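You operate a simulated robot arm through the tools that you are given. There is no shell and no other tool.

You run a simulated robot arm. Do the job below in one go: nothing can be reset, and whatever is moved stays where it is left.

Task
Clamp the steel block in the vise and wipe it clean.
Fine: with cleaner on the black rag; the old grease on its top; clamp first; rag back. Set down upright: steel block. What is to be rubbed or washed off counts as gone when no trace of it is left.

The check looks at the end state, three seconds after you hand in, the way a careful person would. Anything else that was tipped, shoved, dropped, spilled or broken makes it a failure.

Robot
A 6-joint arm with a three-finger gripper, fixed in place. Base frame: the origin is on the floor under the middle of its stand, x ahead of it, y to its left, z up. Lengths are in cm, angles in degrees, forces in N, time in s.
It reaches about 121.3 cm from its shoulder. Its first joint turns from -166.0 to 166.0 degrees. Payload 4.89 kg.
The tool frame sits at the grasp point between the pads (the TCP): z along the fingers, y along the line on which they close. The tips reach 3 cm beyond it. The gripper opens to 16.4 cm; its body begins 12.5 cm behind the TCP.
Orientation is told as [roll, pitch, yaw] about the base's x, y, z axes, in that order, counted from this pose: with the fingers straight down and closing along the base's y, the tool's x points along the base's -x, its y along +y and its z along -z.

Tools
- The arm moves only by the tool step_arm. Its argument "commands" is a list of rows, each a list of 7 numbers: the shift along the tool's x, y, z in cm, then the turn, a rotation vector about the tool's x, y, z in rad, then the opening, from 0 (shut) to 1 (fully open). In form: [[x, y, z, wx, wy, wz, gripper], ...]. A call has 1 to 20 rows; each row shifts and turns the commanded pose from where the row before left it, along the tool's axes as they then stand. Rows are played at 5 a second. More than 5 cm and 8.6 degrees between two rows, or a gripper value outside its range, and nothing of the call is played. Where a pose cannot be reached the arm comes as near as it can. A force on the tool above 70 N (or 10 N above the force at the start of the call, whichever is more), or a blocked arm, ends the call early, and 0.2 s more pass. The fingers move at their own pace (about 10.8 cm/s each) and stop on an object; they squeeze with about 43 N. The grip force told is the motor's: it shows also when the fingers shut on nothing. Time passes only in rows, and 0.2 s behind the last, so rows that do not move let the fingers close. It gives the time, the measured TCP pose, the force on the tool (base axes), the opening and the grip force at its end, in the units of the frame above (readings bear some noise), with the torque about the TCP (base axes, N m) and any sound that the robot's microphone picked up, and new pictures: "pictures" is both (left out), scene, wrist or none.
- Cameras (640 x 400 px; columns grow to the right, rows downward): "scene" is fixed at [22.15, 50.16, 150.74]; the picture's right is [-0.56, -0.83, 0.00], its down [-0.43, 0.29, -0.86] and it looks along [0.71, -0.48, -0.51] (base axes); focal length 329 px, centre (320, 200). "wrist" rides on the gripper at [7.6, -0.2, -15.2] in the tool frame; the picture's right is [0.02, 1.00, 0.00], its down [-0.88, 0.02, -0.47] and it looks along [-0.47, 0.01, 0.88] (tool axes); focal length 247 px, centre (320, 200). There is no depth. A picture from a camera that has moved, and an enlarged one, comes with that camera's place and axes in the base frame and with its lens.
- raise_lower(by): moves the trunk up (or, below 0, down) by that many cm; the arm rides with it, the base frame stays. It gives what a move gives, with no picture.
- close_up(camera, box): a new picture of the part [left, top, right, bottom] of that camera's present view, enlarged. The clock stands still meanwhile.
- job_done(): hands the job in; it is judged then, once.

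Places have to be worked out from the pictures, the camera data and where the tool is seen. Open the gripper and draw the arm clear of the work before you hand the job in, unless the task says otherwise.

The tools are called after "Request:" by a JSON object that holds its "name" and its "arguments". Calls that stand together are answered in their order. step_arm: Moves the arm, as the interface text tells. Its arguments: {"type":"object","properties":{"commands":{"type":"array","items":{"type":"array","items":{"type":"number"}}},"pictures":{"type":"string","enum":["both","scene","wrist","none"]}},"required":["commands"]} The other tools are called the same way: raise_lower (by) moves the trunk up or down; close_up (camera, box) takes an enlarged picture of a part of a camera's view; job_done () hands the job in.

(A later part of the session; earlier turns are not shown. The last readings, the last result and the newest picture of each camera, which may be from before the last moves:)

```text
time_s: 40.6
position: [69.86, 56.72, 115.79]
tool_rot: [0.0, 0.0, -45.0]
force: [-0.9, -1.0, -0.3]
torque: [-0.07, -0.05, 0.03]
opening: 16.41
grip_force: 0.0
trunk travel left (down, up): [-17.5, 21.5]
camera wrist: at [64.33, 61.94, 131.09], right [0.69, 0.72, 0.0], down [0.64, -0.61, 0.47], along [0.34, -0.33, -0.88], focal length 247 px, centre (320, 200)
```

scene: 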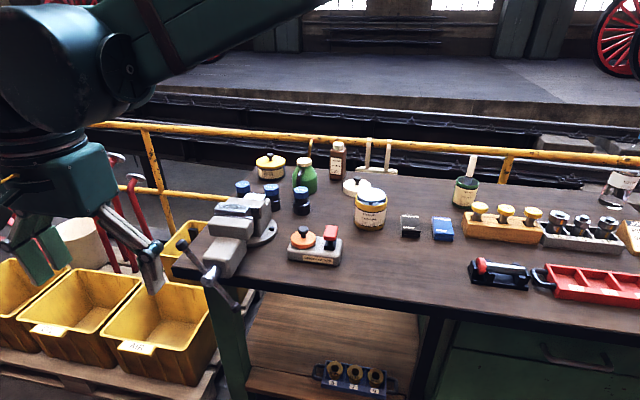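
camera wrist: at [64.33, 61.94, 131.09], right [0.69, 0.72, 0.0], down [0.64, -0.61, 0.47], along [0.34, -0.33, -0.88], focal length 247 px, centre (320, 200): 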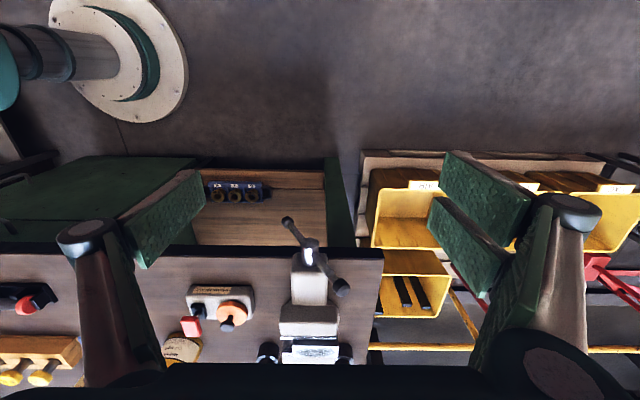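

The handle is in clear view. Now I'll pitch the gripper to point horizontally toward the vise (along +v).

Request:
{"name": "step_arm", "arguments": {"commands": [[0, 0, 0, 0, -0.1428, 0, 1], [0, 0, 0, 0, -0.1428, 0, 1], [0, 0, 0, 0, -0.1428, 0, 1], [0, 0, 0, 0, -0.1428, 0, 1], [0, 0, 0, 0, -0.1428, 0, 1], [0, 0, 0, 0, -0.1428, 0, 1], [0, 0, 0, 0, -0.1428, 0, 1], [0, 0, 0, 0, -0.1428, 0, 1], [0, 0, 0, 0, -0.1428, 0, 1], [0, 0, 0, 0, -0.1428, 0, 1], [0, 0, 0, 0, -0.1428, 0, 1], [0, 0, 0, 0, 0, 0, 1], [0, 0, 0, 0, 0, 0, 1]], "pictures": "both"}}

```text
time_s: 43.4
position: [69.85, 56.56, 115.96]
tool_rot: [-168.1, -90.0, 123.0]
force: [0.8, 0.0, -0.7]
torque: [0.0, 0.0, -0.03]
opening: 16.42
grip_force: 0.0
trunk travel left (down, up): [-17.5, 21.5]
camera wrist: at [59.1, 67.21, 108.3], right [0.71, 0.71, -0.02], down [-0.32, 0.35, 0.88], along [0.63, -0.62, 0.47], focal length 247 px, centre (320, 200)
```

scene: 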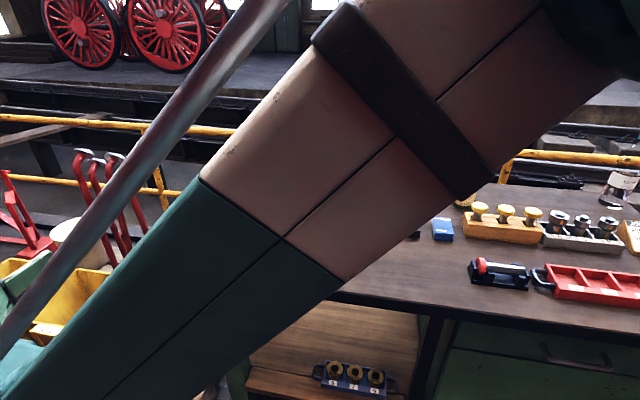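
wrist: 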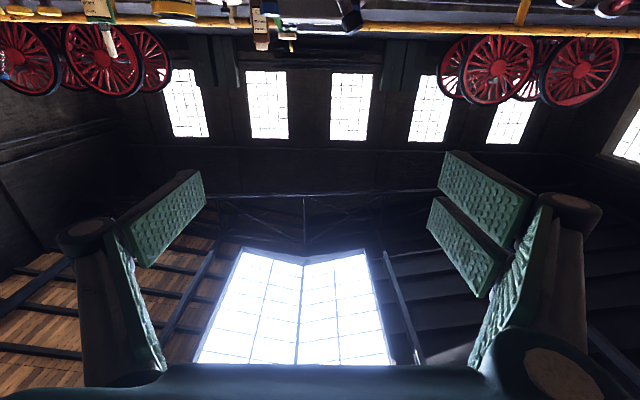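

The reorientation worked, but the camera is now below the gripper looking at the roof. I'll roll the gripper 180° (in the loosening sense, leaving tightening travel in the wrist) so the camera ends up on top.

Request:
{"name": "step_arm", "arguments": {"commands": [[0, 0, 0, 0, 0, -0.1428, 1], [0, 0, 0, 0, 0, -0.1428, 1], [0, 0, 0, 0, 0, -0.1428, 1], [0, 0, 0, 0, 0, -0.1428, 1], [0, 0, 0, 0, 0, -0.1428, 1], [0, 0, 0, 0, 0, -0.1428, 1], [0, 0, 0, 0, 0, -0.1428, 1], [0, 0, 0, 0, 0, -0.1428, 1], [0, 0, 0, 0, 0, -0.1428, 1], [0, 0, 0, 0, 0, -0.1428, 1], [0, 0, 0, 0, 0, -0.1428, 1], [0, 0, 0, 0, 0, 0, 1]], "pictures": "wrist"}}

```text
time_s: 46.0
position: [69.84, 56.62, 115.96]
tool_rot: [-90.0, 0.1, 45.0]
force: [-0.5, 0.2, 0.1]
torque: [0.02, 0.01, 0.0]
opening: 16.42
grip_force: 0.0
trunk travel left (down, up): [-17.5, 21.5]
camera wrist: at [53.75, 61.9, 116.11], right [-0.02, -0.02, -1.0], down [0.29, 0.96, -0.02], along [0.96, -0.29, -0.01], focal length 247 px, centre (320, 200)
```

wrist: 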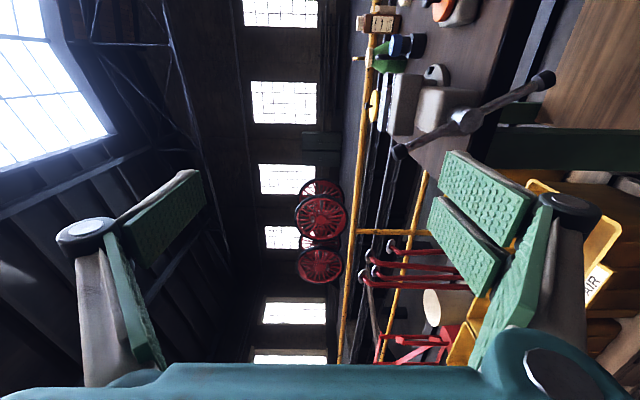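

Halfway there: the handle and vise are now visible, rotated in the image. I'll roll another 90°.

Request:
{"name": "step_arm", "arguments": {"commands": [[0, 0, 0, 0, 0, -0.1428, 1], [0, 0, 0, 0, 0, -0.1428, 1], [0, 0, 0, 0, 0, -0.1428, 1], [0, 0, 0, 0, 0, -0.1428, 1], [0, 0, 0, 0, 0, -0.1428, 1], [0, 0, 0, 0, 0, -0.1428, 1], [0, 0, 0, 0, 0, -0.1428, 1], [0, 0, 0, 0, 0, -0.1428, 1], [0, 0, 0, 0, 0, -0.1428, 1], [0, 0, 0, 0, 0, -0.1428, 1], [0, 0, 0, 0, 0, -0.1428, 1], [0, 0, 0, 0, 0, 0, 1]], "pictures": "wrist"}}

```text
time_s: 48.6
position: [69.98, 56.66, 116.01]
tool_rot: [69.2, 90.0, -155.7]
force: [1.2, 1.0, 0.6]
torque: [-0.03, -0.02, 0.0]
opening: 16.39
grip_force: 0.2
trunk travel left (down, up): [-17.5, 21.5]
camera wrist: at [59.35, 67.45, 123.6], right [-0.71, -0.71, 0.02], down [-0.35, 0.32, -0.88], along [0.62, -0.63, -0.47], focal length 247 px, centre (320, 200)
```

wrist: 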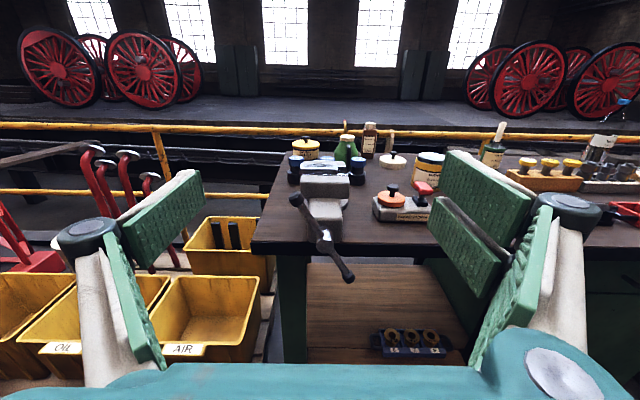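

The view from the front is now upright and square, with the T-bar at about 11–5 o'clock. I'll zoom in on it to locate the screw axis exactly.

Request:
{"name": "close_up", "arguments": {"camera": "wrist", "box": [270, 150, 380, 290]}}

```text
2.86 times, centred on (325, 220) of wrist
camera zoom: at [59.35, 67.45, 123.6], right [-0.71, -0.71, 0.02], down [-0.35, 0.32, -0.88], along [0.62, -0.63, -0.47], focal length 706 px, centre (306, 143)
```

zoom: 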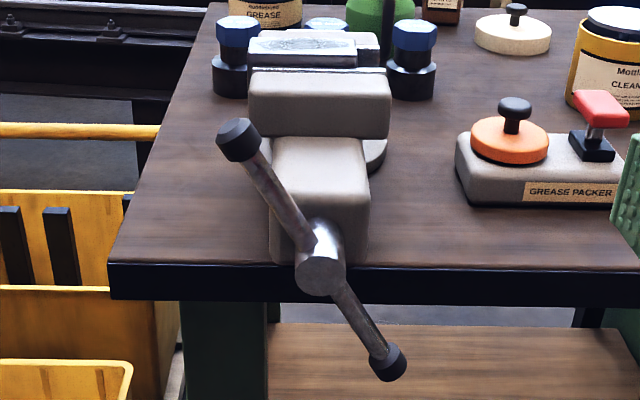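

The screw axis is at u≈88.2, z≈94.5, with the bar at v≈32.2. I'll drop to that height well in front, then look again before advancing the open fingers on either side of the bar.

Request:
{"name": "step_arm", "arguments": {"commands": [[-4.3, 0.27, 0, 0, 0, 0, 1], [-4.3, 0.27, 0, 0, 0, 0, 1], [-4.3, 0.27, 0, 0, 0, 0, 0.95], [-4.3, 0.27, 0, 0, 0, 0, 0.9], [-4.3, 0.27, 0, 0, 0, 0, 0.85], [0, 0, 4, 0, 0, 0, 0.85], [0, 0, 4, 0, 0, 0, 0.85], [0, 0, 2, 0, 0, 0, 0.85], [0, 0, 0, 0, 0, 0, 0.85], [0, 0, 0, 0, 0, 0, 0.85]], "pictures": "wrist"}}

Request:
{"name": "close_up", "arguments": {"camera": "wrist", "box": [240, 70, 400, 280]}}

```text
time_s: 50.8
position: [75.73, 48.42, 94.31]
tool_rot: [-69.2, 90.0, 65.9]
force: [0.4, -0.3, 0.1]
torque: [-0.01, -0.02, 0.0]
opening: 13.95
grip_force: 0.0
trunk travel left (down, up): [-17.5, 21.5]
camera wrist: at [65.08, 59.4, 101.91], right [-0.71, -0.71, 0.02], down [-0.35, 0.32, -0.88], along [0.62, -0.63, -0.47], focal length 247 px, centre (320, 200)
```

wrist: 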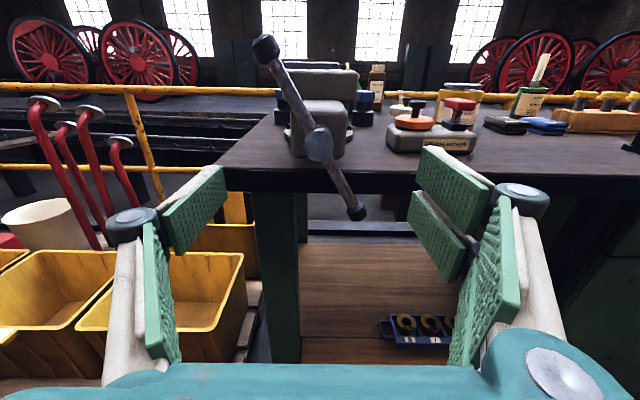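

```text
1.90 times, centred on (320, 175) of wrist
camera zoom: at [65.08, 59.4, 101.91], right [-0.71, -0.71, 0.02], down [-0.35, 0.32, -0.88], along [0.62, -0.63, -0.47], focal length 470 px, centre (320, 248)
```

zoom: 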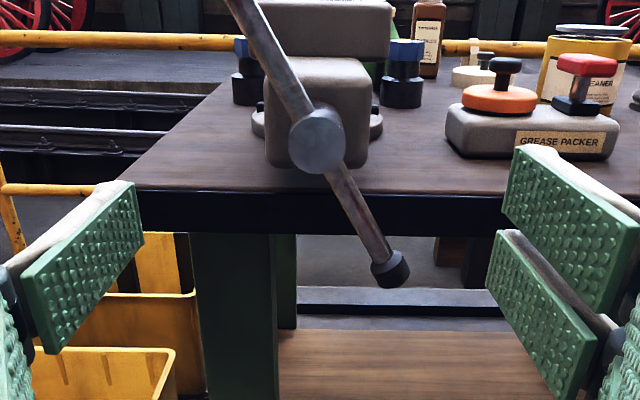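

The hub centre works out to u≈88.1, z≈94.4, which matches within 0.3 cm. I'll trim and advance so the fingertips pass just beyond the bar, either side of the hub.

Request:
{"name": "step_arm", "arguments": {"commands": [[0.1, -0.3, 3, 0, 0, 0, 0.85], [0, 0, 3, 0, 0, 0, 0.85], [0, 0, 3, 0, 0, 0, 0.85], [0, 0, 2, 0, 0, 0, 0.85], [0, 0, 0, 0, 0, 0, 0.85], [0, 0, 0, 0, 0, 0, 0.85]], "pictures": "wrist"}}

Request:
{"name": "close_up", "arguments": {"camera": "scene", "box": [120, 150, 320, 320]}}

```text
time_s: 52.2
position: [84.01, 41.1, 94.48]
tool_rot: [-70.0, 90.1, 65.0]
force: [-0.8, 0.8, -1.2]
torque: [0.01, -0.03, 0.04]
opening: 13.93
grip_force: 0.1
trunk travel left (down, up): [-17.5, 21.5]
camera wrist: at [73.35, 51.88, 102.13], right [-0.71, -0.71, 0.02], down [-0.35, 0.32, -0.88], along [0.62, -0.63, -0.47], focal length 247 px, centre (320, 200)
```

wrist: 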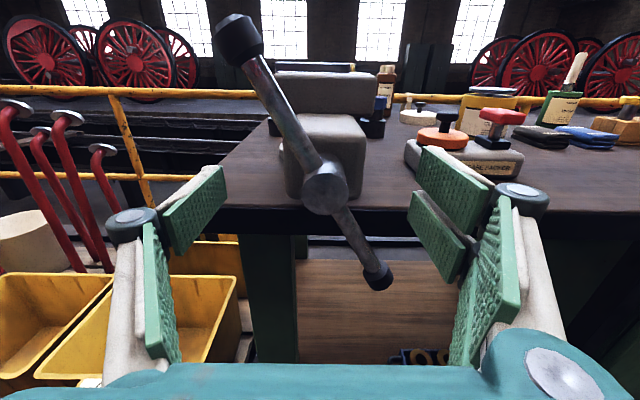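

```text
2.35 times, centred on (220, 235) of scene
camera zoom: at [22.15, 50.16, 150.74], right [-0.56, -0.83, 0.0], down [-0.43, 0.29, -0.86], along [0.71, -0.48, -0.51], focal length 774 px, centre (555, 118)
```

zoom: 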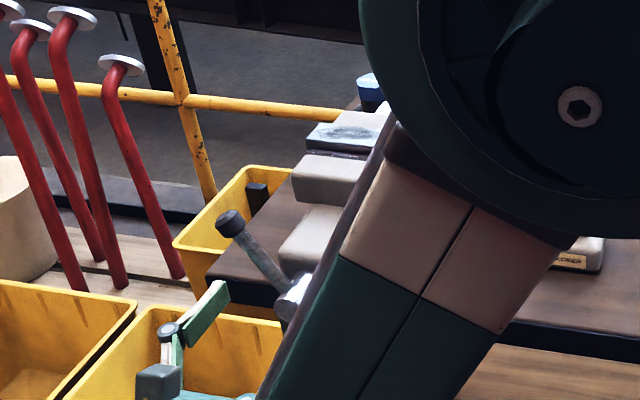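

In the tool frame the hub sits within 0.3 cm of the TCP axis and the fingers straddle the bar. I'll trim, advance slightly, and turn clockwise (tightening, +wz) until the fingers bear on the bar.

Request:
{"name": "step_arm", "arguments": {"commands": [[0.15, 0.2, 0.5, 0, 0, 0, 0.85], [0, 0, 0, 0, 0, 0.1428, 0.85], [0, 0, 0, 0, 0, 0.1428, 0.85], [0, 0, 0, 0, 0, 0.1428, 0.85], [0, 0, 0, 0, 0, 0.1428, 0.85], [0, 0, 0, 0, 0, 0, 0.85]], "pictures": "wrist"}}

```text
time_s: 53.6
position: [84.18, 40.45, 94.65]
tool_rot: [-89.9, 57.2, 45.0]
force: [-1.3, -3.1, 3.1]
torque: [-0.33, 0.13, 0.02]
opening: 13.95
grip_force: 0.1
trunk travel left (down, up): [-17.5, 21.5]
camera wrist: at [70.65, 48.39, 101.22], right [-0.6, -0.6, -0.52], down [-0.01, 0.66, -0.75], along [0.8, -0.45, -0.4], focal length 247 px, centre (320, 200)
```

wrist: 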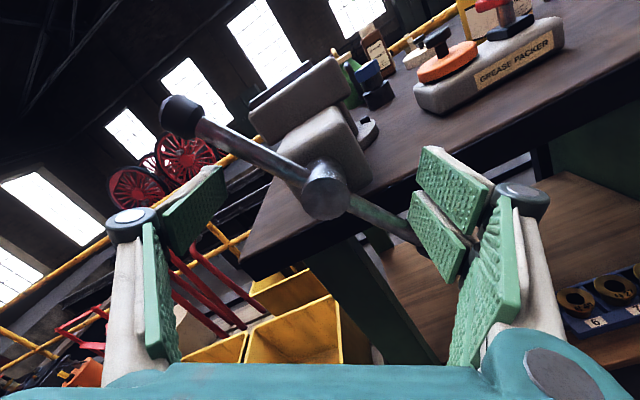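

Contact is made: a resisting torque of about 0.33 N·m shows about the screw axis. I'll continue turning clockwise in steps.

Request:
{"name": "step_arm", "arguments": {"commands": [[0, 0, 0, 0, 0, 0.1428, 0.85], [0, 0, 0, 0, 0, 0.1428, 0.85], [0, 0, 0, 0, 0, 0.1428, 0.85], [0, 0, 0, 0, 0, 0, 0.85]], "pictures": "wrist"}}

```text
time_s: 54.6
position: [84.25, 40.53, 94.61]
tool_rot: [-90.0, 32.6, 45.0]
force: [-2.1, -2.7, 0.8]
torque: [-0.28, 0.11, -0.07]
opening: 13.95
grip_force: 0.2
trunk travel left (down, up): [-17.5, 21.5]
camera wrist: at [68.99, 46.77, 98.96], right [-0.39, -0.39, -0.83], down [0.18, 0.85, -0.49], along [0.9, -0.35, -0.26], focal length 247 px, centre (320, 200)
```

wrist: 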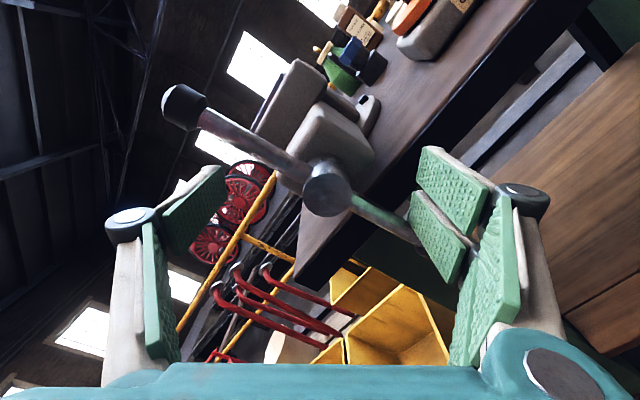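

The bar follows the fingers with a small steady torque of about 0.3 N·m. I'll turn further and check.

Request:
{"name": "step_arm", "arguments": {"commands": [[0, 0, 0, 0, 0, 0.1428, 0.85], [0, 0, 0, 0, 0, 0.1428, 0.85], [0, 0, 0, 0, 0, 0.1428, 0.85], [0, 0, 0, 0, 0, 0.1428, 0.85], [0, 0, 0, 0, 0, 0.1428, 0.85], [0, 0, 0, 0, 0, 0.1428, 0.85], [0, 0, 0, 0, 0, 0, 0.85]], "pictures": "wrist"}}

```text
time_s: 56.2
position: [84.38, 40.52, 94.69]
tool_rot: [-90.1, -16.5, 45.0]
force: [-1.4, -0.8, -1.7]
torque: [-0.12, 0.16, -0.02]
opening: 13.97
grip_force: 0.1
trunk travel left (down, up): [-17.5, 21.5]
camera wrist: at [68.3, 46.08, 92.68], right [0.19, 0.19, -0.96], down [0.27, 0.94, 0.23], along [0.95, -0.3, 0.12], focal length 247 px, centre (320, 200)
```

wrist: 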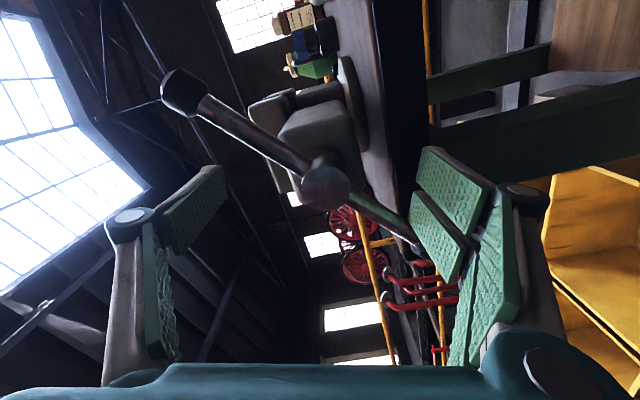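

Still turning freely at about 0.2 N·m. I'll continue.

Request:
{"name": "step_arm", "arguments": {"commands": [[0, 0, 0, 0, 0, 0.1428, 0.85], [0, 0, 0, 0, 0, 0.1428, 0.85], [0, 0, 0, 0, 0, 0.1428, 0.85], [0, 0, 0, 0, 0, 0.1428, 0.85], [0, 0, 0, 0, 0, 0.1428, 0.85], [0, 0, 0, 0, 0, 0.1428, 0.85], [0, 0, 0, 0, 0, 0, 0.85]], "pictures": "wrist"}}

Request:
{"name": "close_up", "arguments": {"camera": "scene", "box": [180, 150, 290, 240]}}

```text
time_s: 57.8
position: [84.15, 40.51, 94.69]
tool_rot: [-90.1, -65.6, 45.0]
force: [0.4, -0.6, -1.9]
torque: [-0.12, 0.17, -0.06]
opening: 14.0
grip_force: 0.5
trunk travel left (down, up): [-17.5, 21.5]
camera wrist: at [71.17, 48.99, 87.84], right [0.64, 0.64, -0.43], down [-0.06, 0.6, 0.79], along [0.77, -0.48, 0.43], focal length 247 px, centre (320, 200)
```

wrist: 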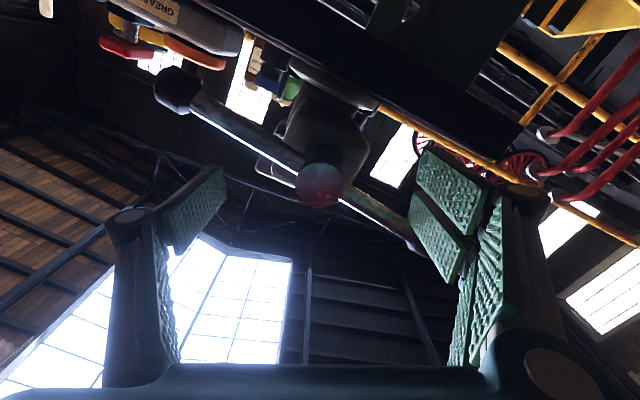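

```text
4.44 times, centred on (235, 195) of scene
camera zoom: at [22.15, 50.16, 150.74], right [-0.56, -0.83, 0.0], down [-0.43, 0.29, -0.86], along [0.71, -0.48, -0.51], focal length 1462 px, centre (698, 222)
```

zoom: 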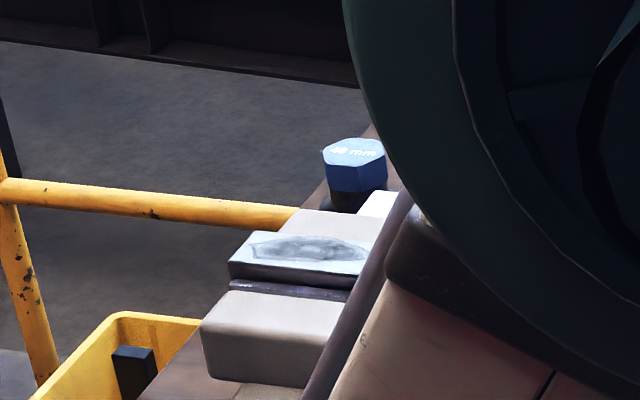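

The jaws are still partly visible past the arm, and the torque remains low, so the jaw isn't tight yet. I'll keep turning.

Request:
{"name": "step_arm", "arguments": {"commands": [[0, 0, 0, 0, 0, 0.1428, 0.85], [0, 0, 0, 0, 0, 0.1428, 0.85], [0, 0, 0, 0, 0, 0.1428, 0.85], [0, 0, 0, 0, 0, 0.1428, 0.85], [0, 0, 0, 0, 0, 0.1428, 0.85], [0, 0, 0, 0, 0, 0.1428, 0.85], [0, 0, 0, 0, 0, 0, 0.85]], "pictures": "wrist"}}

Request:
{"name": "close_up", "arguments": {"camera": "scene", "box": [200, 190, 260, 240]}}

```text
time_s: 59.4
position: [84.14, 40.59, 94.66]
tool_rot: [90.0, -65.5, -135.0]
force: [2.9, 2.2, -1.2]
torque: [-0.16, 0.14, 0.05]
opening: 14.03
grip_force: 1.5
trunk travel left (down, up): [-17.5, 21.5]
camera wrist: at [75.69, 53.54, 87.63], right [0.65, 0.65, 0.4], down [-0.58, 0.09, 0.81], along [0.49, -0.76, 0.43], focal length 247 px, centre (320, 200)
```

wrist: 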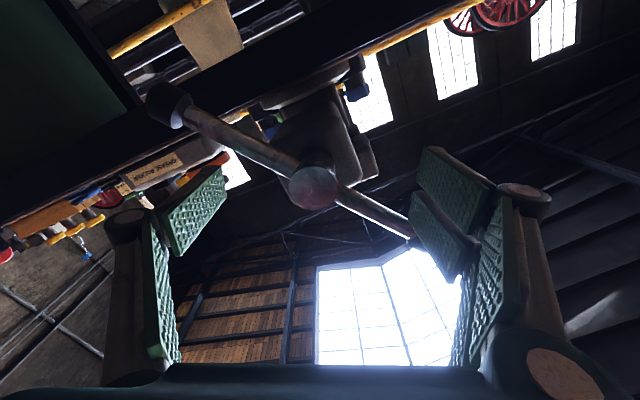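

```text
8.00 times, centred on (230, 215) of scene
camera zoom: at [22.15, 50.16, 150.74], right [-0.56, -0.83, 0.0], down [-0.43, 0.29, -0.86], along [0.71, -0.48, -0.51], focal length 2633 px, centre (1040, 80)
```

zoom: 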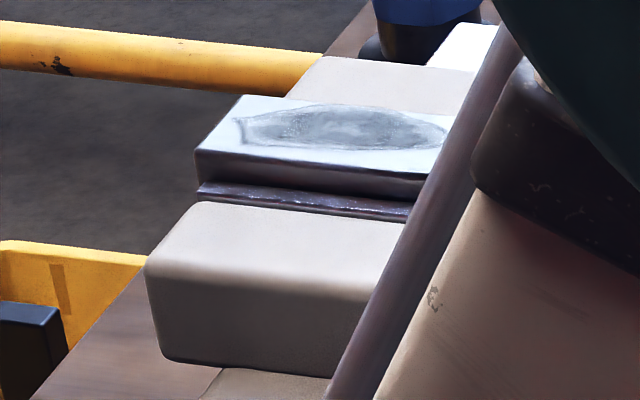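

Torque about the screw axis is still low, so I'll keep turning.

Request:
{"name": "step_arm", "arguments": {"commands": [[0, 0, 0, 0, 0, 0.1428, 0.85], [0, 0, 0, 0, 0, 0.1428, 0.85], [0, 0, 0, 0, 0, 0.1428, 0.85], [0, 0, 0, 0, 0, 0.1428, 0.85], [0, 0, 0, 0, 0, 0.1428, 0.85], [0, 0, 0, 0, 0, 0.1428, 0.85], [0, 0, 0, 0, 0, 0, 0.85]], "pictures": "wrist"}}

Request:
{"name": "close_up", "arguments": {"camera": "scene", "box": [200, 190, 260, 240]}}

```text
time_s: 61.0
position: [84.17, 40.52, 94.63]
tool_rot: [90.0, -16.3, -135.0]
force: [0.2, 2.3, 1.6]
torque: [-0.24, 0.08, 0.03]
opening: 14.07
grip_force: 1.7
trunk travel left (down, up): [-17.5, 21.5]
camera wrist: at [78.65, 56.51, 92.36], right [0.21, 0.21, 0.95], down [-0.93, -0.26, 0.27], along [0.3, -0.94, 0.14], focal length 247 px, centre (320, 200)
```

wrist: 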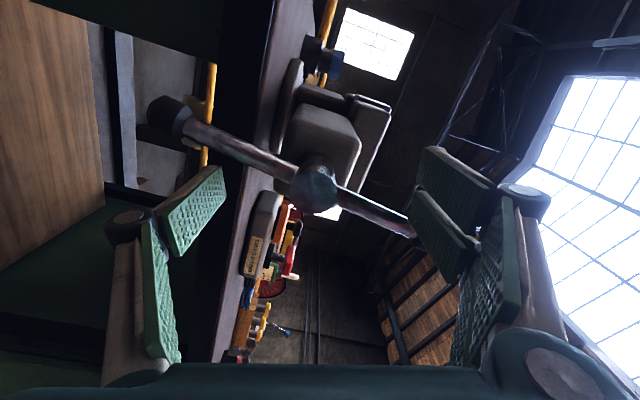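

```text
8.00 times, centred on (230, 215) of scene
camera zoom: at [22.15, 50.16, 150.74], right [-0.56, -0.83, 0.0], down [-0.43, 0.29, -0.86], along [0.71, -0.48, -0.51], focal length 2633 px, centre (1040, 80)
```

zoom: 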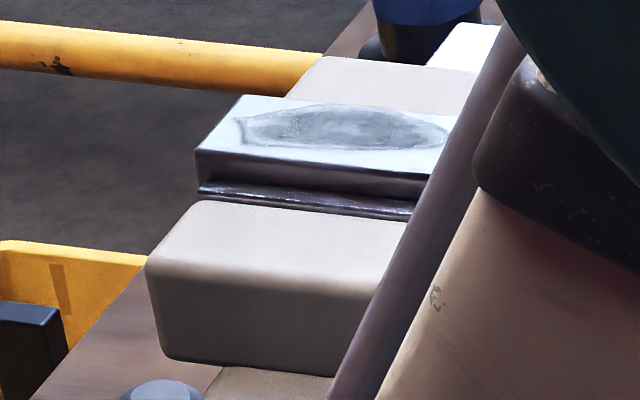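

The movable jaw has crept slightly toward the block between the two pictures, so the screw works. I'll continue turning.

Request:
{"name": "step_arm", "arguments": {"commands": [[0, 0, 0, 0, 0, 0.1428, 0.85], [0, 0, 0, 0, 0, 0.1428, 0.85], [0, 0, 0, 0, 0, 0.1428, 0.85], [0, 0, 0, 0, 0, 0.1428, 0.85], [0, 0, 0, 0, 0, 0.1428, 0.85], [0, 0, 0, 0, 0, 0.1428, 0.85], [0, 0, 0, 0, 0, 0, 0.85]], "pictures": "wrist"}}

Request:
{"name": "close_up", "arguments": {"camera": "scene", "box": [200, 190, 260, 240]}}

```text
time_s: 62.6
position: [84.23, 40.48, 94.6]
tool_rot: [90.1, -7.5, -135.1]
force: [-0.6, 0.2, 0.7]
torque: [-0.02, 0.02, 0.0]
opening: 13.97
grip_force: 0.1
out of reach, approached as far as the arm can: row 2, 3, 4, 5, 6
trunk travel left (down, up): [-17.5, 21.5]
camera wrist: at [78.86, 56.65, 93.45], right [0.1, 0.11, 0.99], down [-0.95, -0.28, 0.13], along [0.29, -0.95, 0.08], focal length 247 px, centre (320, 200)
```

wrist: 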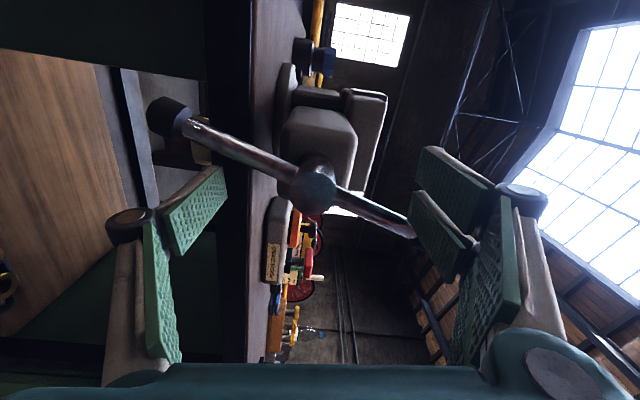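

```text
8.00 times, centred on (230, 215) of scene
camera zoom: at [22.15, 50.16, 150.74], right [-0.56, -0.83, 0.0], down [-0.43, 0.29, -0.86], along [0.71, -0.48, -0.51], focal length 2633 px, centre (1040, 80)
```

zoom: 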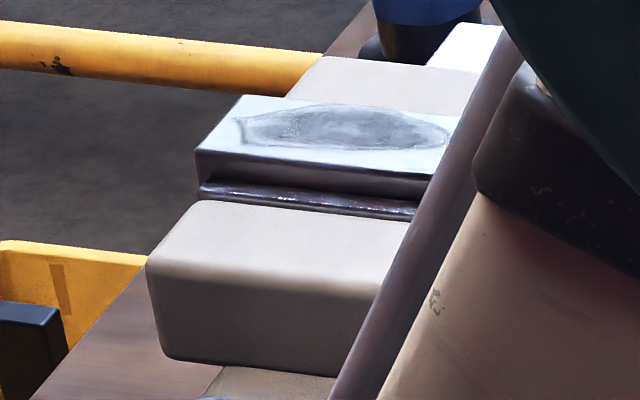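

The wrist has reached its rotation limit after driving the bar about 230°. I'll back the fingers out of the bar's plane, wind the wrist back, and re-engage for another stroke.

Request:
{"name": "step_arm", "arguments": {"commands": [[0, 0, -2.5, 0, 0, 0, 0.85], [0, 0, -2.5, 0, 0, 0, 0.85], [0, 0, 0, 0, 0, -0.1428, 0.85], [0, 0, 0, 0, 0, -0.1428, 0.85], [0, 0, 0, 0, 0, -0.1428, 0.85], [0, 0, 0, 0, 0, -0.1428, 0.85], [0, 0, 0, 0, 0, -0.1428, 0.85], [0, 0, 0, 0, 0, -0.1428, 0.85], [0, 0, 0, 0, 0, -0.1428, 0.85], [0, 0, 0, 0, 0, -0.1428, 0.85], [0, 0, 0, 0, 0, -0.1428, 0.85], [0, 0, 0, 0, 0, -0.1428, 0.85], [0, 0, 0, 0, 0, -0.1428, 0.85], [0, 0, 0, 0, 0, -0.1428, 0.85], [0, 0, 0, 0, 0, -0.1428, 0.85], [0, 0, 0, 0, 0, -0.1428, 0.85], [0, 0, 0, 0, 0, -0.1428, 0.85], [0, 0, 0, 0, 0, -0.1428, 0.85], [0, 0, 0, 0, 0, -0.1428, 0.85], [0, 0, 0, 0, 0, 0, 0.85]], "pictures": "wrist"}}

```text
time_s: 66.8
position: [80.72, 43.95, 94.57]
tool_rot: [-90.4, -33.3, 45.1]
force: [0.2, 0.2, 0.4]
torque: [0.0, 0.01, 0.01]
opening: 13.92
grip_force: 0.0
trunk travel left (down, up): [-17.5, 21.5]
camera wrist: at [65.42, 50.2, 90.54], right [0.38, 0.37, -0.85], down [0.19, 0.86, 0.47], along [0.91, -0.34, 0.26], focal length 247 px, centre (320, 200)
```

wrist: 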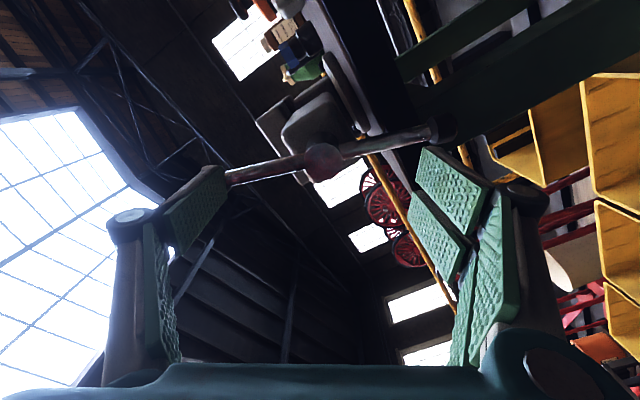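

The fingers need another ~45° of wind-back to sit behind the bar's other end. I'll finish that and then advance back into the bar's plane.

Request:
{"name": "step_arm", "arguments": {"commands": [[0, 0, 0, 0, 0, -0.1428, 0.85], [0, 0, 0, 0, 0, -0.1428, 0.85], [0, 0, 0, 0, 0, -0.1428, 0.85], [0, 0, 0, 0, 0, -0.1428, 0.85], [0, 0, 0, 0, 0, -0.1428, 0.85], [0, 0, 0, 0, 0, -0.1428, 0.85], [0, 0, 0, 0, 0, -0.06, 0.85], [0, 0, 0, 0, 0, 0, 0.85]], "pictures": "wrist"}}

```text
time_s: 68.6
position: [80.75, 44.0, 94.66]
tool_rot: [-90.3, 19.2, 44.9]
force: [-0.4, 0.8, -0.1]
torque: [0.01, 0.0, 0.0]
opening: 13.94
grip_force: 0.0
trunk travel left (down, up): [-17.5, 21.5]
camera wrist: at [64.93, 49.67, 97.28], right [-0.24, -0.25, -0.94], down [0.25, 0.92, -0.31], along [0.94, -0.31, -0.16], focal length 247 px, centre (320, 200)
```

wrist: 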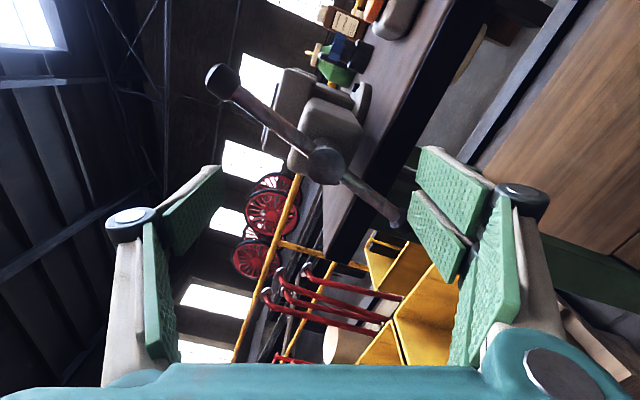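

The bar's end is now about 12° ahead of the pair, clear for re-entry. I'll advance and turn clockwise again.

Request:
{"name": "step_arm", "arguments": {"commands": [[0, 0, 2.5, 0, 0, 0, 0.85], [0, 0, 2.6, 0, 0, 0, 0.85], [0, 0, 0, 0, 0, 0, 0.85], [0, 0, 0, 0, 0, 0.1428, 0.85], [0, 0, 0, 0, 0, 0.1428, 0.85], [0, 0, 0, 0, 0, 0.1428, 0.85], [0, 0, 0, 0, 0, 0.1428, 0.85], [0, 0, 0, 0, 0, 0, 0.85]], "pictures": "wrist"}}

Request:
{"name": "close_up", "arguments": {"camera": "scene", "box": [200, 190, 260, 240]}}

```text
time_s: 70.4
position: [84.28, 40.53, 94.67]
tool_rot: [-90.3, -13.6, 45.0]
force: [-2.1, -2.4, -1.9]
torque: [-0.17, 0.26, -0.03]
opening: 14.01
grip_force: 1.3
trunk travel left (down, up): [-17.5, 21.5]
camera wrist: at [68.28, 45.94, 93.05], right [0.16, 0.15, -0.98], down [0.27, 0.94, 0.19], along [0.95, -0.3, 0.11], focal length 247 px, centre (320, 200)
```

wrist: 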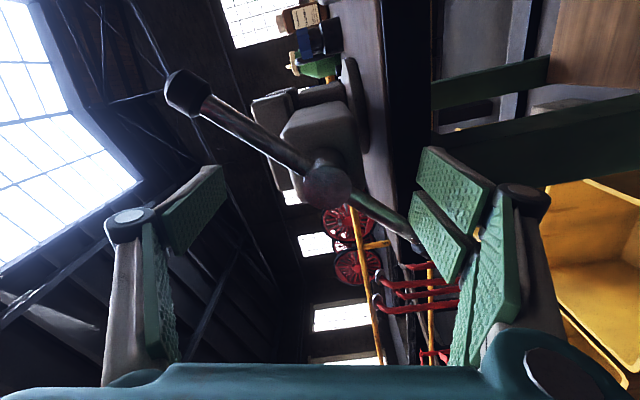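

```text
8.00 times, centred on (230, 215) of scene
camera zoom: at [22.15, 50.16, 150.74], right [-0.56, -0.83, 0.0], down [-0.43, 0.29, -0.86], along [0.71, -0.48, -0.51], focal length 2633 px, centre (1040, 80)
```

zoom: 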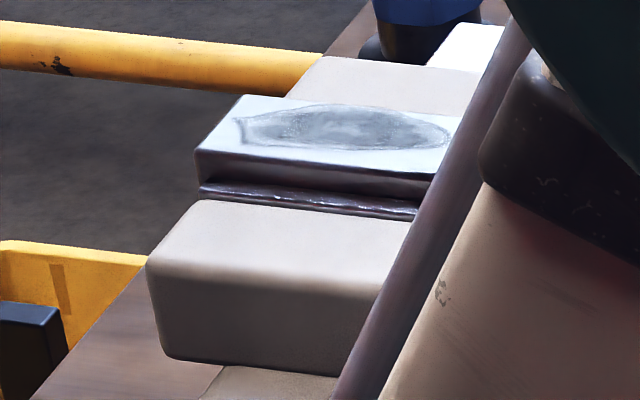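

Engaged again with about 0.3 N·m of resistance. I'll continue the stroke while watching torque and jaw.

Request:
{"name": "step_arm", "arguments": {"commands": [[0, 0, 0, 0, 0, 0.1428, 0.85], [0, 0, 0, 0, 0, 0.1428, 0.85], [0, 0, 0, 0, 0, 0.1428, 0.85], [0, 0, 0, 0, 0, 0.1428, 0.85], [0, 0, 0, 0, 0, 0.1428, 0.85], [0, 0, 0, 0, 0, 0.1428, 0.85], [0, 0, 0, 0, 0, 0.1428, 0.85], [0, 0, 0, 0, 0, 0.1428, 0.85], [0, 0, 0, 0, 0, 0, 0.85]], "pictures": "wrist"}}

Request:
{"name": "close_up", "arguments": {"camera": "scene", "box": [200, 190, 260, 240]}}

```text
time_s: 72.4
position: [84.38, 40.41, 94.58]
tool_rot: [-91.3, -79.1, 46.1]
force: [2.3, 2.0, -13.6]
torque: [-0.64, 0.92, 0.02]
opening: 14.16
grip_force: 2.6
trunk travel left (down, up): [-17.5, 21.5]
camera wrist: at [72.56, 50.08, 87.1], right [0.69, 0.69, -0.21], down [-0.21, 0.47, 0.86], along [0.69, -0.55, 0.47], focal length 247 px, centre (320, 200)
```

wrist: 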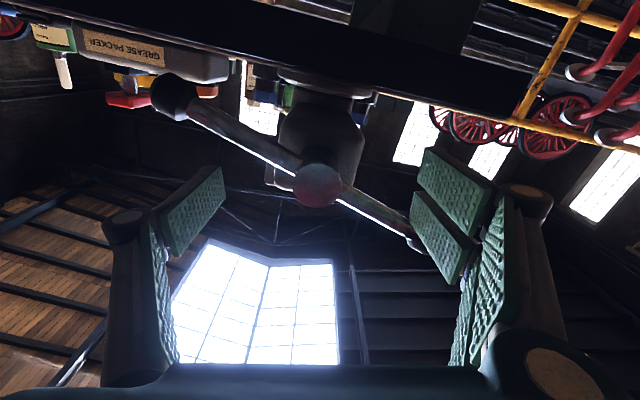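

```text
8.00 times, centred on (230, 215) of scene
camera zoom: at [22.15, 50.16, 150.74], right [-0.56, -0.83, 0.0], down [-0.43, 0.29, -0.86], along [0.71, -0.48, -0.51], focal length 2633 px, centre (1040, 80)
```

zoom: 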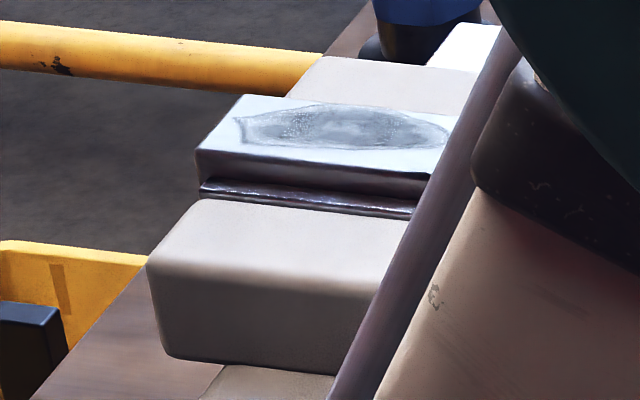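

Resistance has jumped to about 1.1 N·m, so the jaw has met the block. I'll tighten further in small steps.

Request:
{"name": "step_arm", "arguments": {"commands": [[0, 0, 0, 0, 0, 0.1, 0.85], [0, 0, 0, 0, 0, 0.1, 0.85], [0, 0, 0, 0, 0, 0, 0.85]], "pictures": "wrist"}}

Request:
{"name": "close_up", "arguments": {"camera": "scene", "box": [200, 190, 260, 240]}}

```text
time_s: 73.2
position: [84.51, 40.52, 94.57]
tool_rot: [114.4, -89.5, -159.5]
force: [-1.4, 6.0, -18.4]
torque: [-0.96, 0.98, 0.48]
opening: 14.22
grip_force: 3.5
trunk travel left (down, up): [-17.5, 21.5]
camera wrist: at [73.63, 51.21, 86.93], right [0.71, 0.71, -0.01], down [-0.33, 0.34, 0.88], along [0.63, -0.62, 0.48], focal length 247 px, centre (320, 200)
```

wrist: 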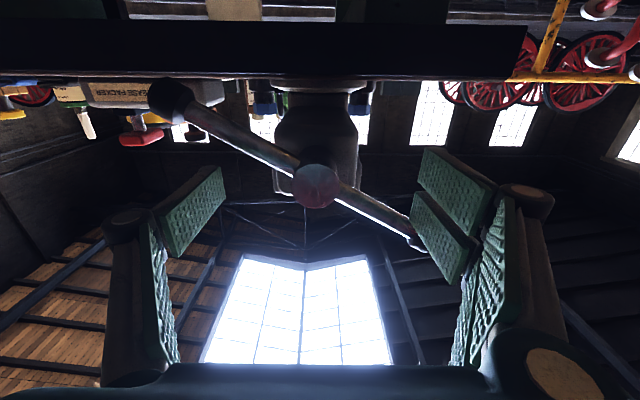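

```text
8.00 times, centred on (230, 215) of scene
camera zoom: at [22.15, 50.16, 150.74], right [-0.56, -0.83, 0.0], down [-0.43, 0.29, -0.86], along [0.71, -0.48, -0.51], focal length 2633 px, centre (1040, 80)
```

zoom: 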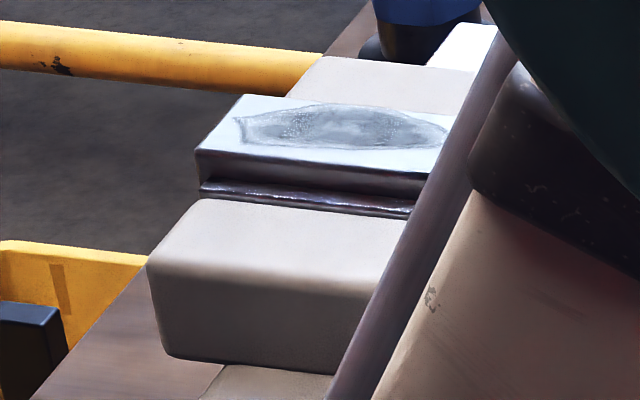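

Torque is rising (about 1.4 N·m) while the bar still follows. I'll continue tightening.

Request:
{"name": "step_arm", "arguments": {"commands": [[0, 0, 0, 0, 0, 0.1, 0.85], [0, 0, 0, 0, 0, 0.1, 0.85], [0, 0, 0, 0, 0, 0.1, 0.85], [0, 0, 0, 0, 0, 0, 0.85]], "pictures": "wrist"}}

```text
time_s: 74.2
position: [84.39, 40.37, 94.67]
tool_rot: [90.8, -72.3, -135.9]
force: [10.6, 13.0, -16.2]
torque: [-1.18, 1.38, 0.25]
opening: 14.39
grip_force: 5.8
trunk travel left (down, up): [-17.5, 21.5]
camera wrist: at [75.23, 52.76, 87.22], right [0.68, 0.68, 0.28], down [-0.51, 0.16, 0.84], along [0.53, -0.72, 0.46], focal length 247 px, centre (320, 200)
```

wrist: 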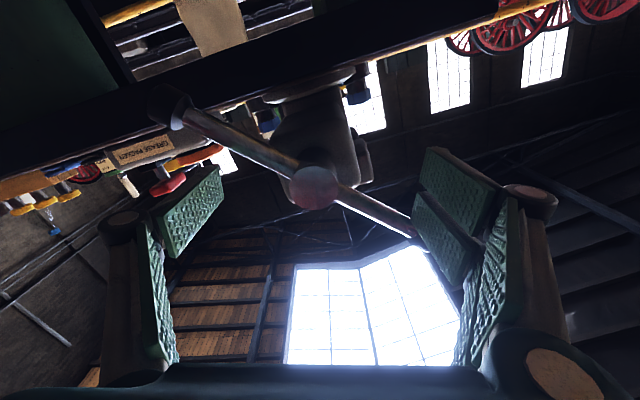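

About 1.8 N·m now and rising steadily. A few more degrees will make it snug.

Request:
{"name": "step_arm", "arguments": {"commands": [[0, 0, 0, 0, 0, 0.1, 0.85], [0, 0, 0, 0, 0, 0.1, 0.85], [0, 0, 0, 0, 0, 0.1, 0.85], [0, 0, 0, 0, 0, 0, 0.85]], "pictures": "wrist"}}

Request:
{"name": "close_up", "arguments": {"camera": "scene", "box": [200, 190, 260, 240]}}

```text
time_s: 75.2
position: [84.42, 40.65, 94.55]
tool_rot: [90.5, -55.1, -135.4]
force: [2.2, 25.7, -17.7]
torque: [-2.13, 0.57, 1.1]
opening: 14.66
grip_force: 9.0
trunk travel left (down, up): [-17.5, 21.5]
camera wrist: at [76.62, 54.38, 88.11], right [0.59, 0.59, 0.55], down [-0.68, -0.01, 0.73], along [0.44, -0.81, 0.4], focal length 247 px, centre (320, 200)
```

wrist: 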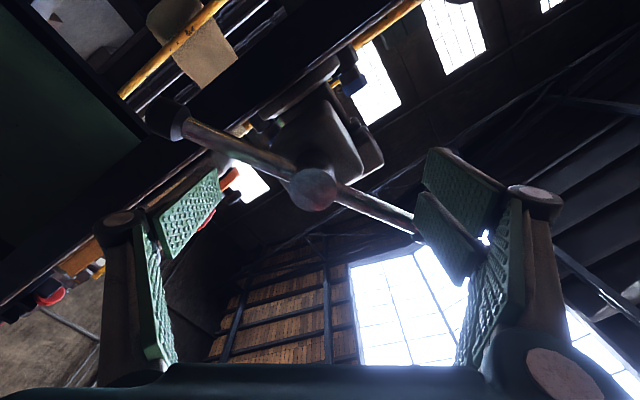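

```text
8.00 times, centred on (230, 215) of scene
camera zoom: at [22.15, 50.16, 150.74], right [-0.56, -0.83, 0.0], down [-0.43, 0.29, -0.86], along [0.71, -0.48, -0.51], focal length 2633 px, centre (1040, 80)
```

zoom: 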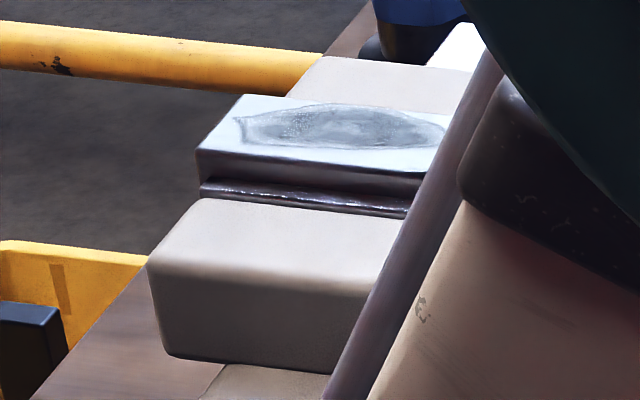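

The bar is starting to lag behind the fingers, so it's close to tight at about 1.9 N·m. One more small increment to confirm it's solid.

Request:
{"name": "step_arm", "arguments": {"commands": [[0, 0, 0, 0, 0, 0.1, 0.85], [0, 0, 0, 0, 0, 0.1, 0.85], [0, 0, 0, 0, 0, 0, 0.85], [0, 0, 0, 0, 0, 0, 0.85]], "pictures": "wrist"}}

```text
time_s: 76.0
position: [83.23, 41.12, 94.47]
tool_rot: [90.3, -43.7, -135.2]
force: [-90.0, 32.9, -18.0]
torque: [1.25, 3.7, -3.57]
opening: 11.55
grip_force: 44.1
trunk travel left (down, up): [-17.5, 21.5]
stopped in row 3: the force on the tool passed its limit at 79 N (the readings are from after the stop); the commanded pose is now the measured one
camera wrist: at [76.29, 55.68, 89.16], right [0.5, 0.5, 0.71], down [-0.78, -0.1, 0.62], along [0.38, -0.86, 0.34], focal length 247 px, centre (320, 200)
```

wrist: 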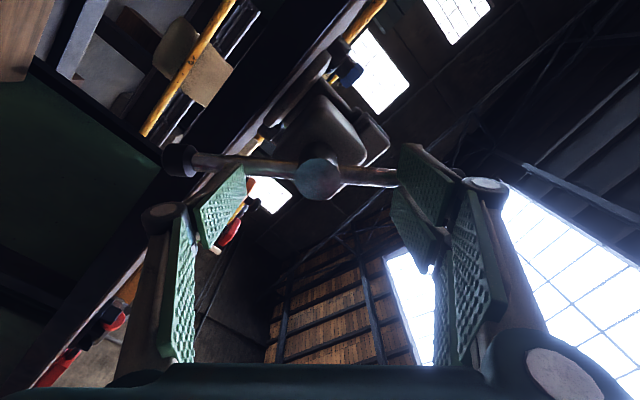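

The pair rode up over the bar and the call stopped at 79 N, so the bar would not turn further: it is tight. I'll back the fingers straight out right away to unload.

Request:
{"name": "step_arm", "arguments": {"commands": [[0, 0, -1, 0, 0, 0, 0.75], [0, 0, -1.5, 0, 0, 0, 0.75], [0, 0, -2, 0, 0, 0, 0.85], [0, 0, -2, 0, 0, 0, 0.85], [0, 0, 0, 0, 0, 0, 0.85]], "pictures": "wrist"}}

Request:
{"name": "close_up", "arguments": {"camera": "scene", "box": [170, 180, 270, 260]}}

```text
time_s: 77.2
position: [79.18, 45.19, 94.68]
tool_rot: [90.3, -43.6, -135.3]
force: [0.7, -0.4, 0.5]
torque: [-0.03, 0.01, -0.05]
opening: 13.94
grip_force: 0.1
trunk travel left (down, up): [-17.5, 21.5]
camera wrist: at [72.35, 59.8, 89.28], right [0.5, 0.5, 0.71], down [-0.78, -0.1, 0.62], along [0.38, -0.86, 0.34], focal length 247 px, centre (320, 200)
```

wrist: 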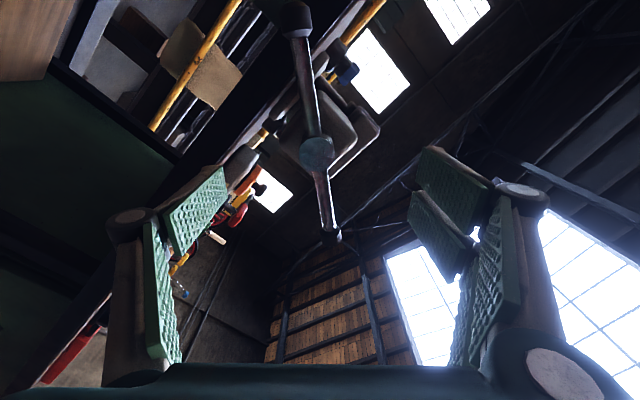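

```text
5.00 times, centred on (220, 220) of scene
camera zoom: at [22.15, 50.16, 150.74], right [-0.56, -0.83, 0.0], down [-0.43, 0.29, -0.86], along [0.71, -0.48, -0.51], focal length 1645 px, centre (820, 100)
```

zoom: 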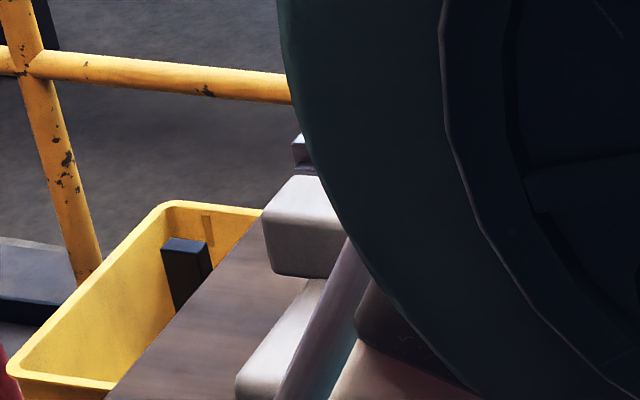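

The fingers are clear with zero load, but the bar has ended up in a different orientation, so I need to check the clamp. I'll back off and wind the wrist back to the camera-up roll to inspect it.

Request:
{"name": "step_arm", "arguments": {"commands": [[0, 0, -4, 0, 0, -0.1428, 0.85], [0, 0, -4, 0, 0, -0.1428, 0.85], [0, 0, 0, 0, 0, -0.1428, 0.85], [0, 0, 0, 0, 0, -0.1428, 0.85], [0, 0, 0, 0, 0, -0.1428, 0.85], [0, 0, 0, 0, 0, -0.1428, 0.85], [0, 0, 0, 0, 0, -0.1428, 0.85], [0, 0, 0, 0, 0, -0.1428, 0.85], [0, 0, 0, 0, 0, -0.1428, 0.85], [0, 0, 0, 0, 0, -0.1428, 0.85], [0, 0, 0, 0, 0, -0.1428, 0.85], [0, 0, 0, 0, 0, -0.1428, 0.85], [0, 0, 0, 0, 0, -0.1428, 0.85], [0, 0, 0, 0, 0, -0.1428, 0.85], [0, 0, 0, 0, 0, -0.1428, 0.85], [0, 0, 0, 0, 0, -0.1428, 0.85], [0, 0, 0, 0, 0, -0.1428, 0.85], [0, 0, 0, 0, 0, -0.1428, 0.85], [0, 0, 0, 0, 0, -0.1428, 0.85], [0, 0, 0, 0, 0, -0.1428, 0.85]], "pictures": "none"}}

Request:
{"name": "step_arm", "arguments": {"commands": [[0, 0, 0, 0, 0, -0.1428, 0.85], [0, 0, 0, 0, 0, -0.1428, 0.85], [0, 0, 0, 0, 0, -0.1428, 0.85], [0, 0, 0, 0, 0, -0.1428, 0.85], [0, 0, 0, 0, 0, -0.1428, 0.85], [0, 0, 0, 0, 0, -0.1428, 0.85], [0, 0, 0, 0, 0, -0.1428, 0.85], [0, 0, 0, 0, 0, -0.08, 0.85], [0, 0, 0, 0, 0, 0, 0.85]], "pictures": "wrist"}}

Request:
{"name": "close_up", "arguments": {"camera": "wrist", "box": [240, 40, 400, 280]}}

```text
time_s: 81.4
position: [73.63, 50.83, 94.63]
tool_rot: [-90.3, 27.4, 44.7]
force: [-0.5, 1.0, -0.1]
torque: [0.03, 0.03, -0.02]
opening: 13.93
grip_force: 0.1
trunk travel left (down, up): [-17.5, 21.5]
```

```text
time_s: 83.4
position: [73.65, 50.79, 94.6]
tool_rot: [-102.0, 89.1, 32.8]
force: [-1.0, -0.6, 0.7]
torque: [0.03, -0.01, 0.0]
opening: 13.95
grip_force: 0.1
trunk travel left (down, up): [-17.5, 21.5]
camera wrist: at [63.02, 61.72, 102.27], right [-0.71, -0.7, 0.01], down [-0.34, 0.33, -0.88], along [0.62, -0.63, -0.47], focal length 247 px, centre (320, 200)
```

wrist: 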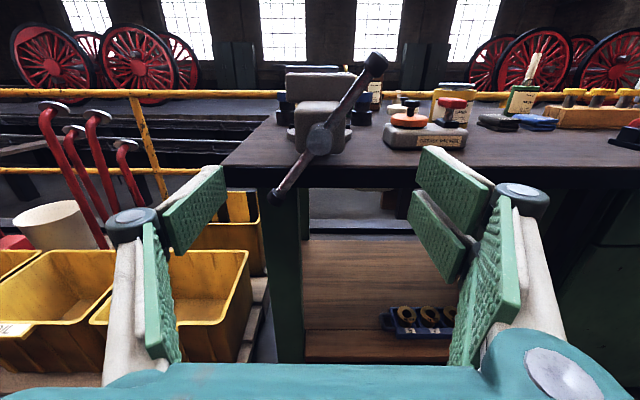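

```text
1.67 times, centred on (320, 160) of wrist
camera zoom: at [63.02, 61.72, 102.27], right [-0.71, -0.7, 0.01], down [-0.34, 0.33, -0.88], along [0.62, -0.63, -0.47], focal length 412 px, centre (320, 267)
```

zoom: 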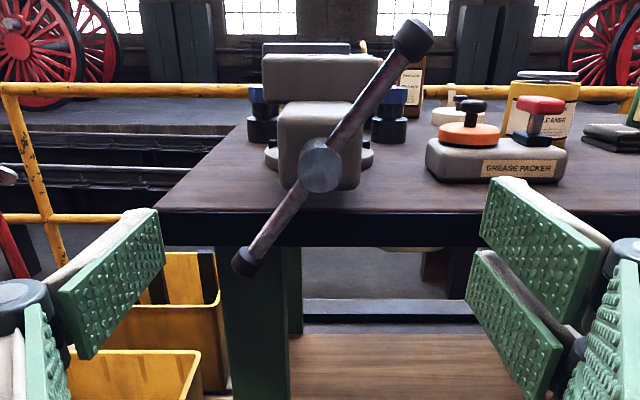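

The bar now stands at about 1 o'clock, so it seems to have sprung back when the fingers slipped. I'll re-engage with deeper finger overlap and a slightly narrower opening so they bear on the shaft, then re-tighten gently and release slowly.

Request:
{"name": "step_arm", "arguments": {"commands": [[0, 0, 4.2, 0, 0, 0, 0.75], [0, 0, 4.2, 0, 0, 0, 0.75], [0, 0, 4.2, 0, 0, 0, 0.75], [0, 0, 2.6, 0, 0, 0, 0.75], [0, 0, 1.6, 0, 0, 0, 0.75], [0, 0, 0, 0, 0, 0, 0.75], [0, 0, 0, 0, 0, 0, 0.75]], "pictures": "wrist"}}

Request:
{"name": "close_up", "arguments": {"camera": "wrist", "box": [240, 20, 400, 240]}}

```text
time_s: 85.0
position: [85.66, 39.1, 94.78]
tool_rot: [-101.3, 89.1, 33.6]
force: [0.0, -0.4, 0.2]
torque: [0.02, 0.02, -0.01]
opening: 12.29
grip_force: 0.1
trunk travel left (down, up): [-17.5, 21.5]
camera wrist: at [75.02, 49.93, 102.23], right [-0.71, -0.7, 0.01], down [-0.33, 0.33, -0.88], along [0.62, -0.63, -0.47], focal length 247 px, centre (320, 200)
```

wrist: 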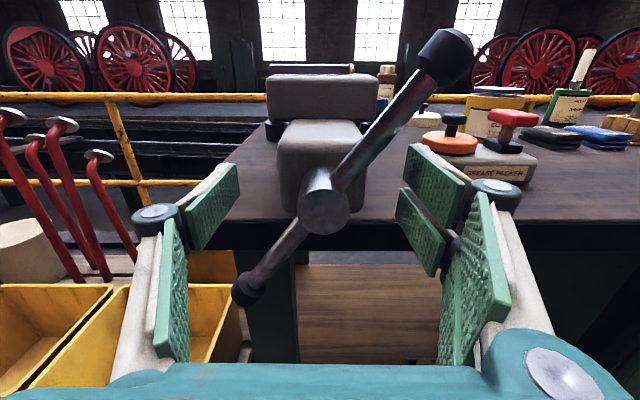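

```text
1.82 times, centred on (320, 130) of wrist
camera zoom: at [75.02, 49.93, 102.23], right [-0.71, -0.7, 0.01], down [-0.33, 0.33, -0.88], along [0.62, -0.63, -0.47], focal length 449 px, centre (320, 327)
```

zoom: 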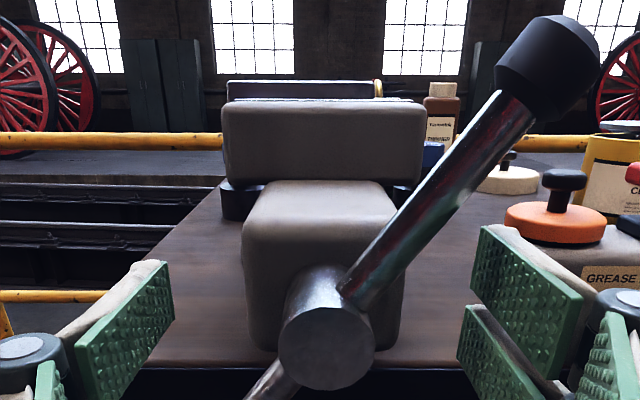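

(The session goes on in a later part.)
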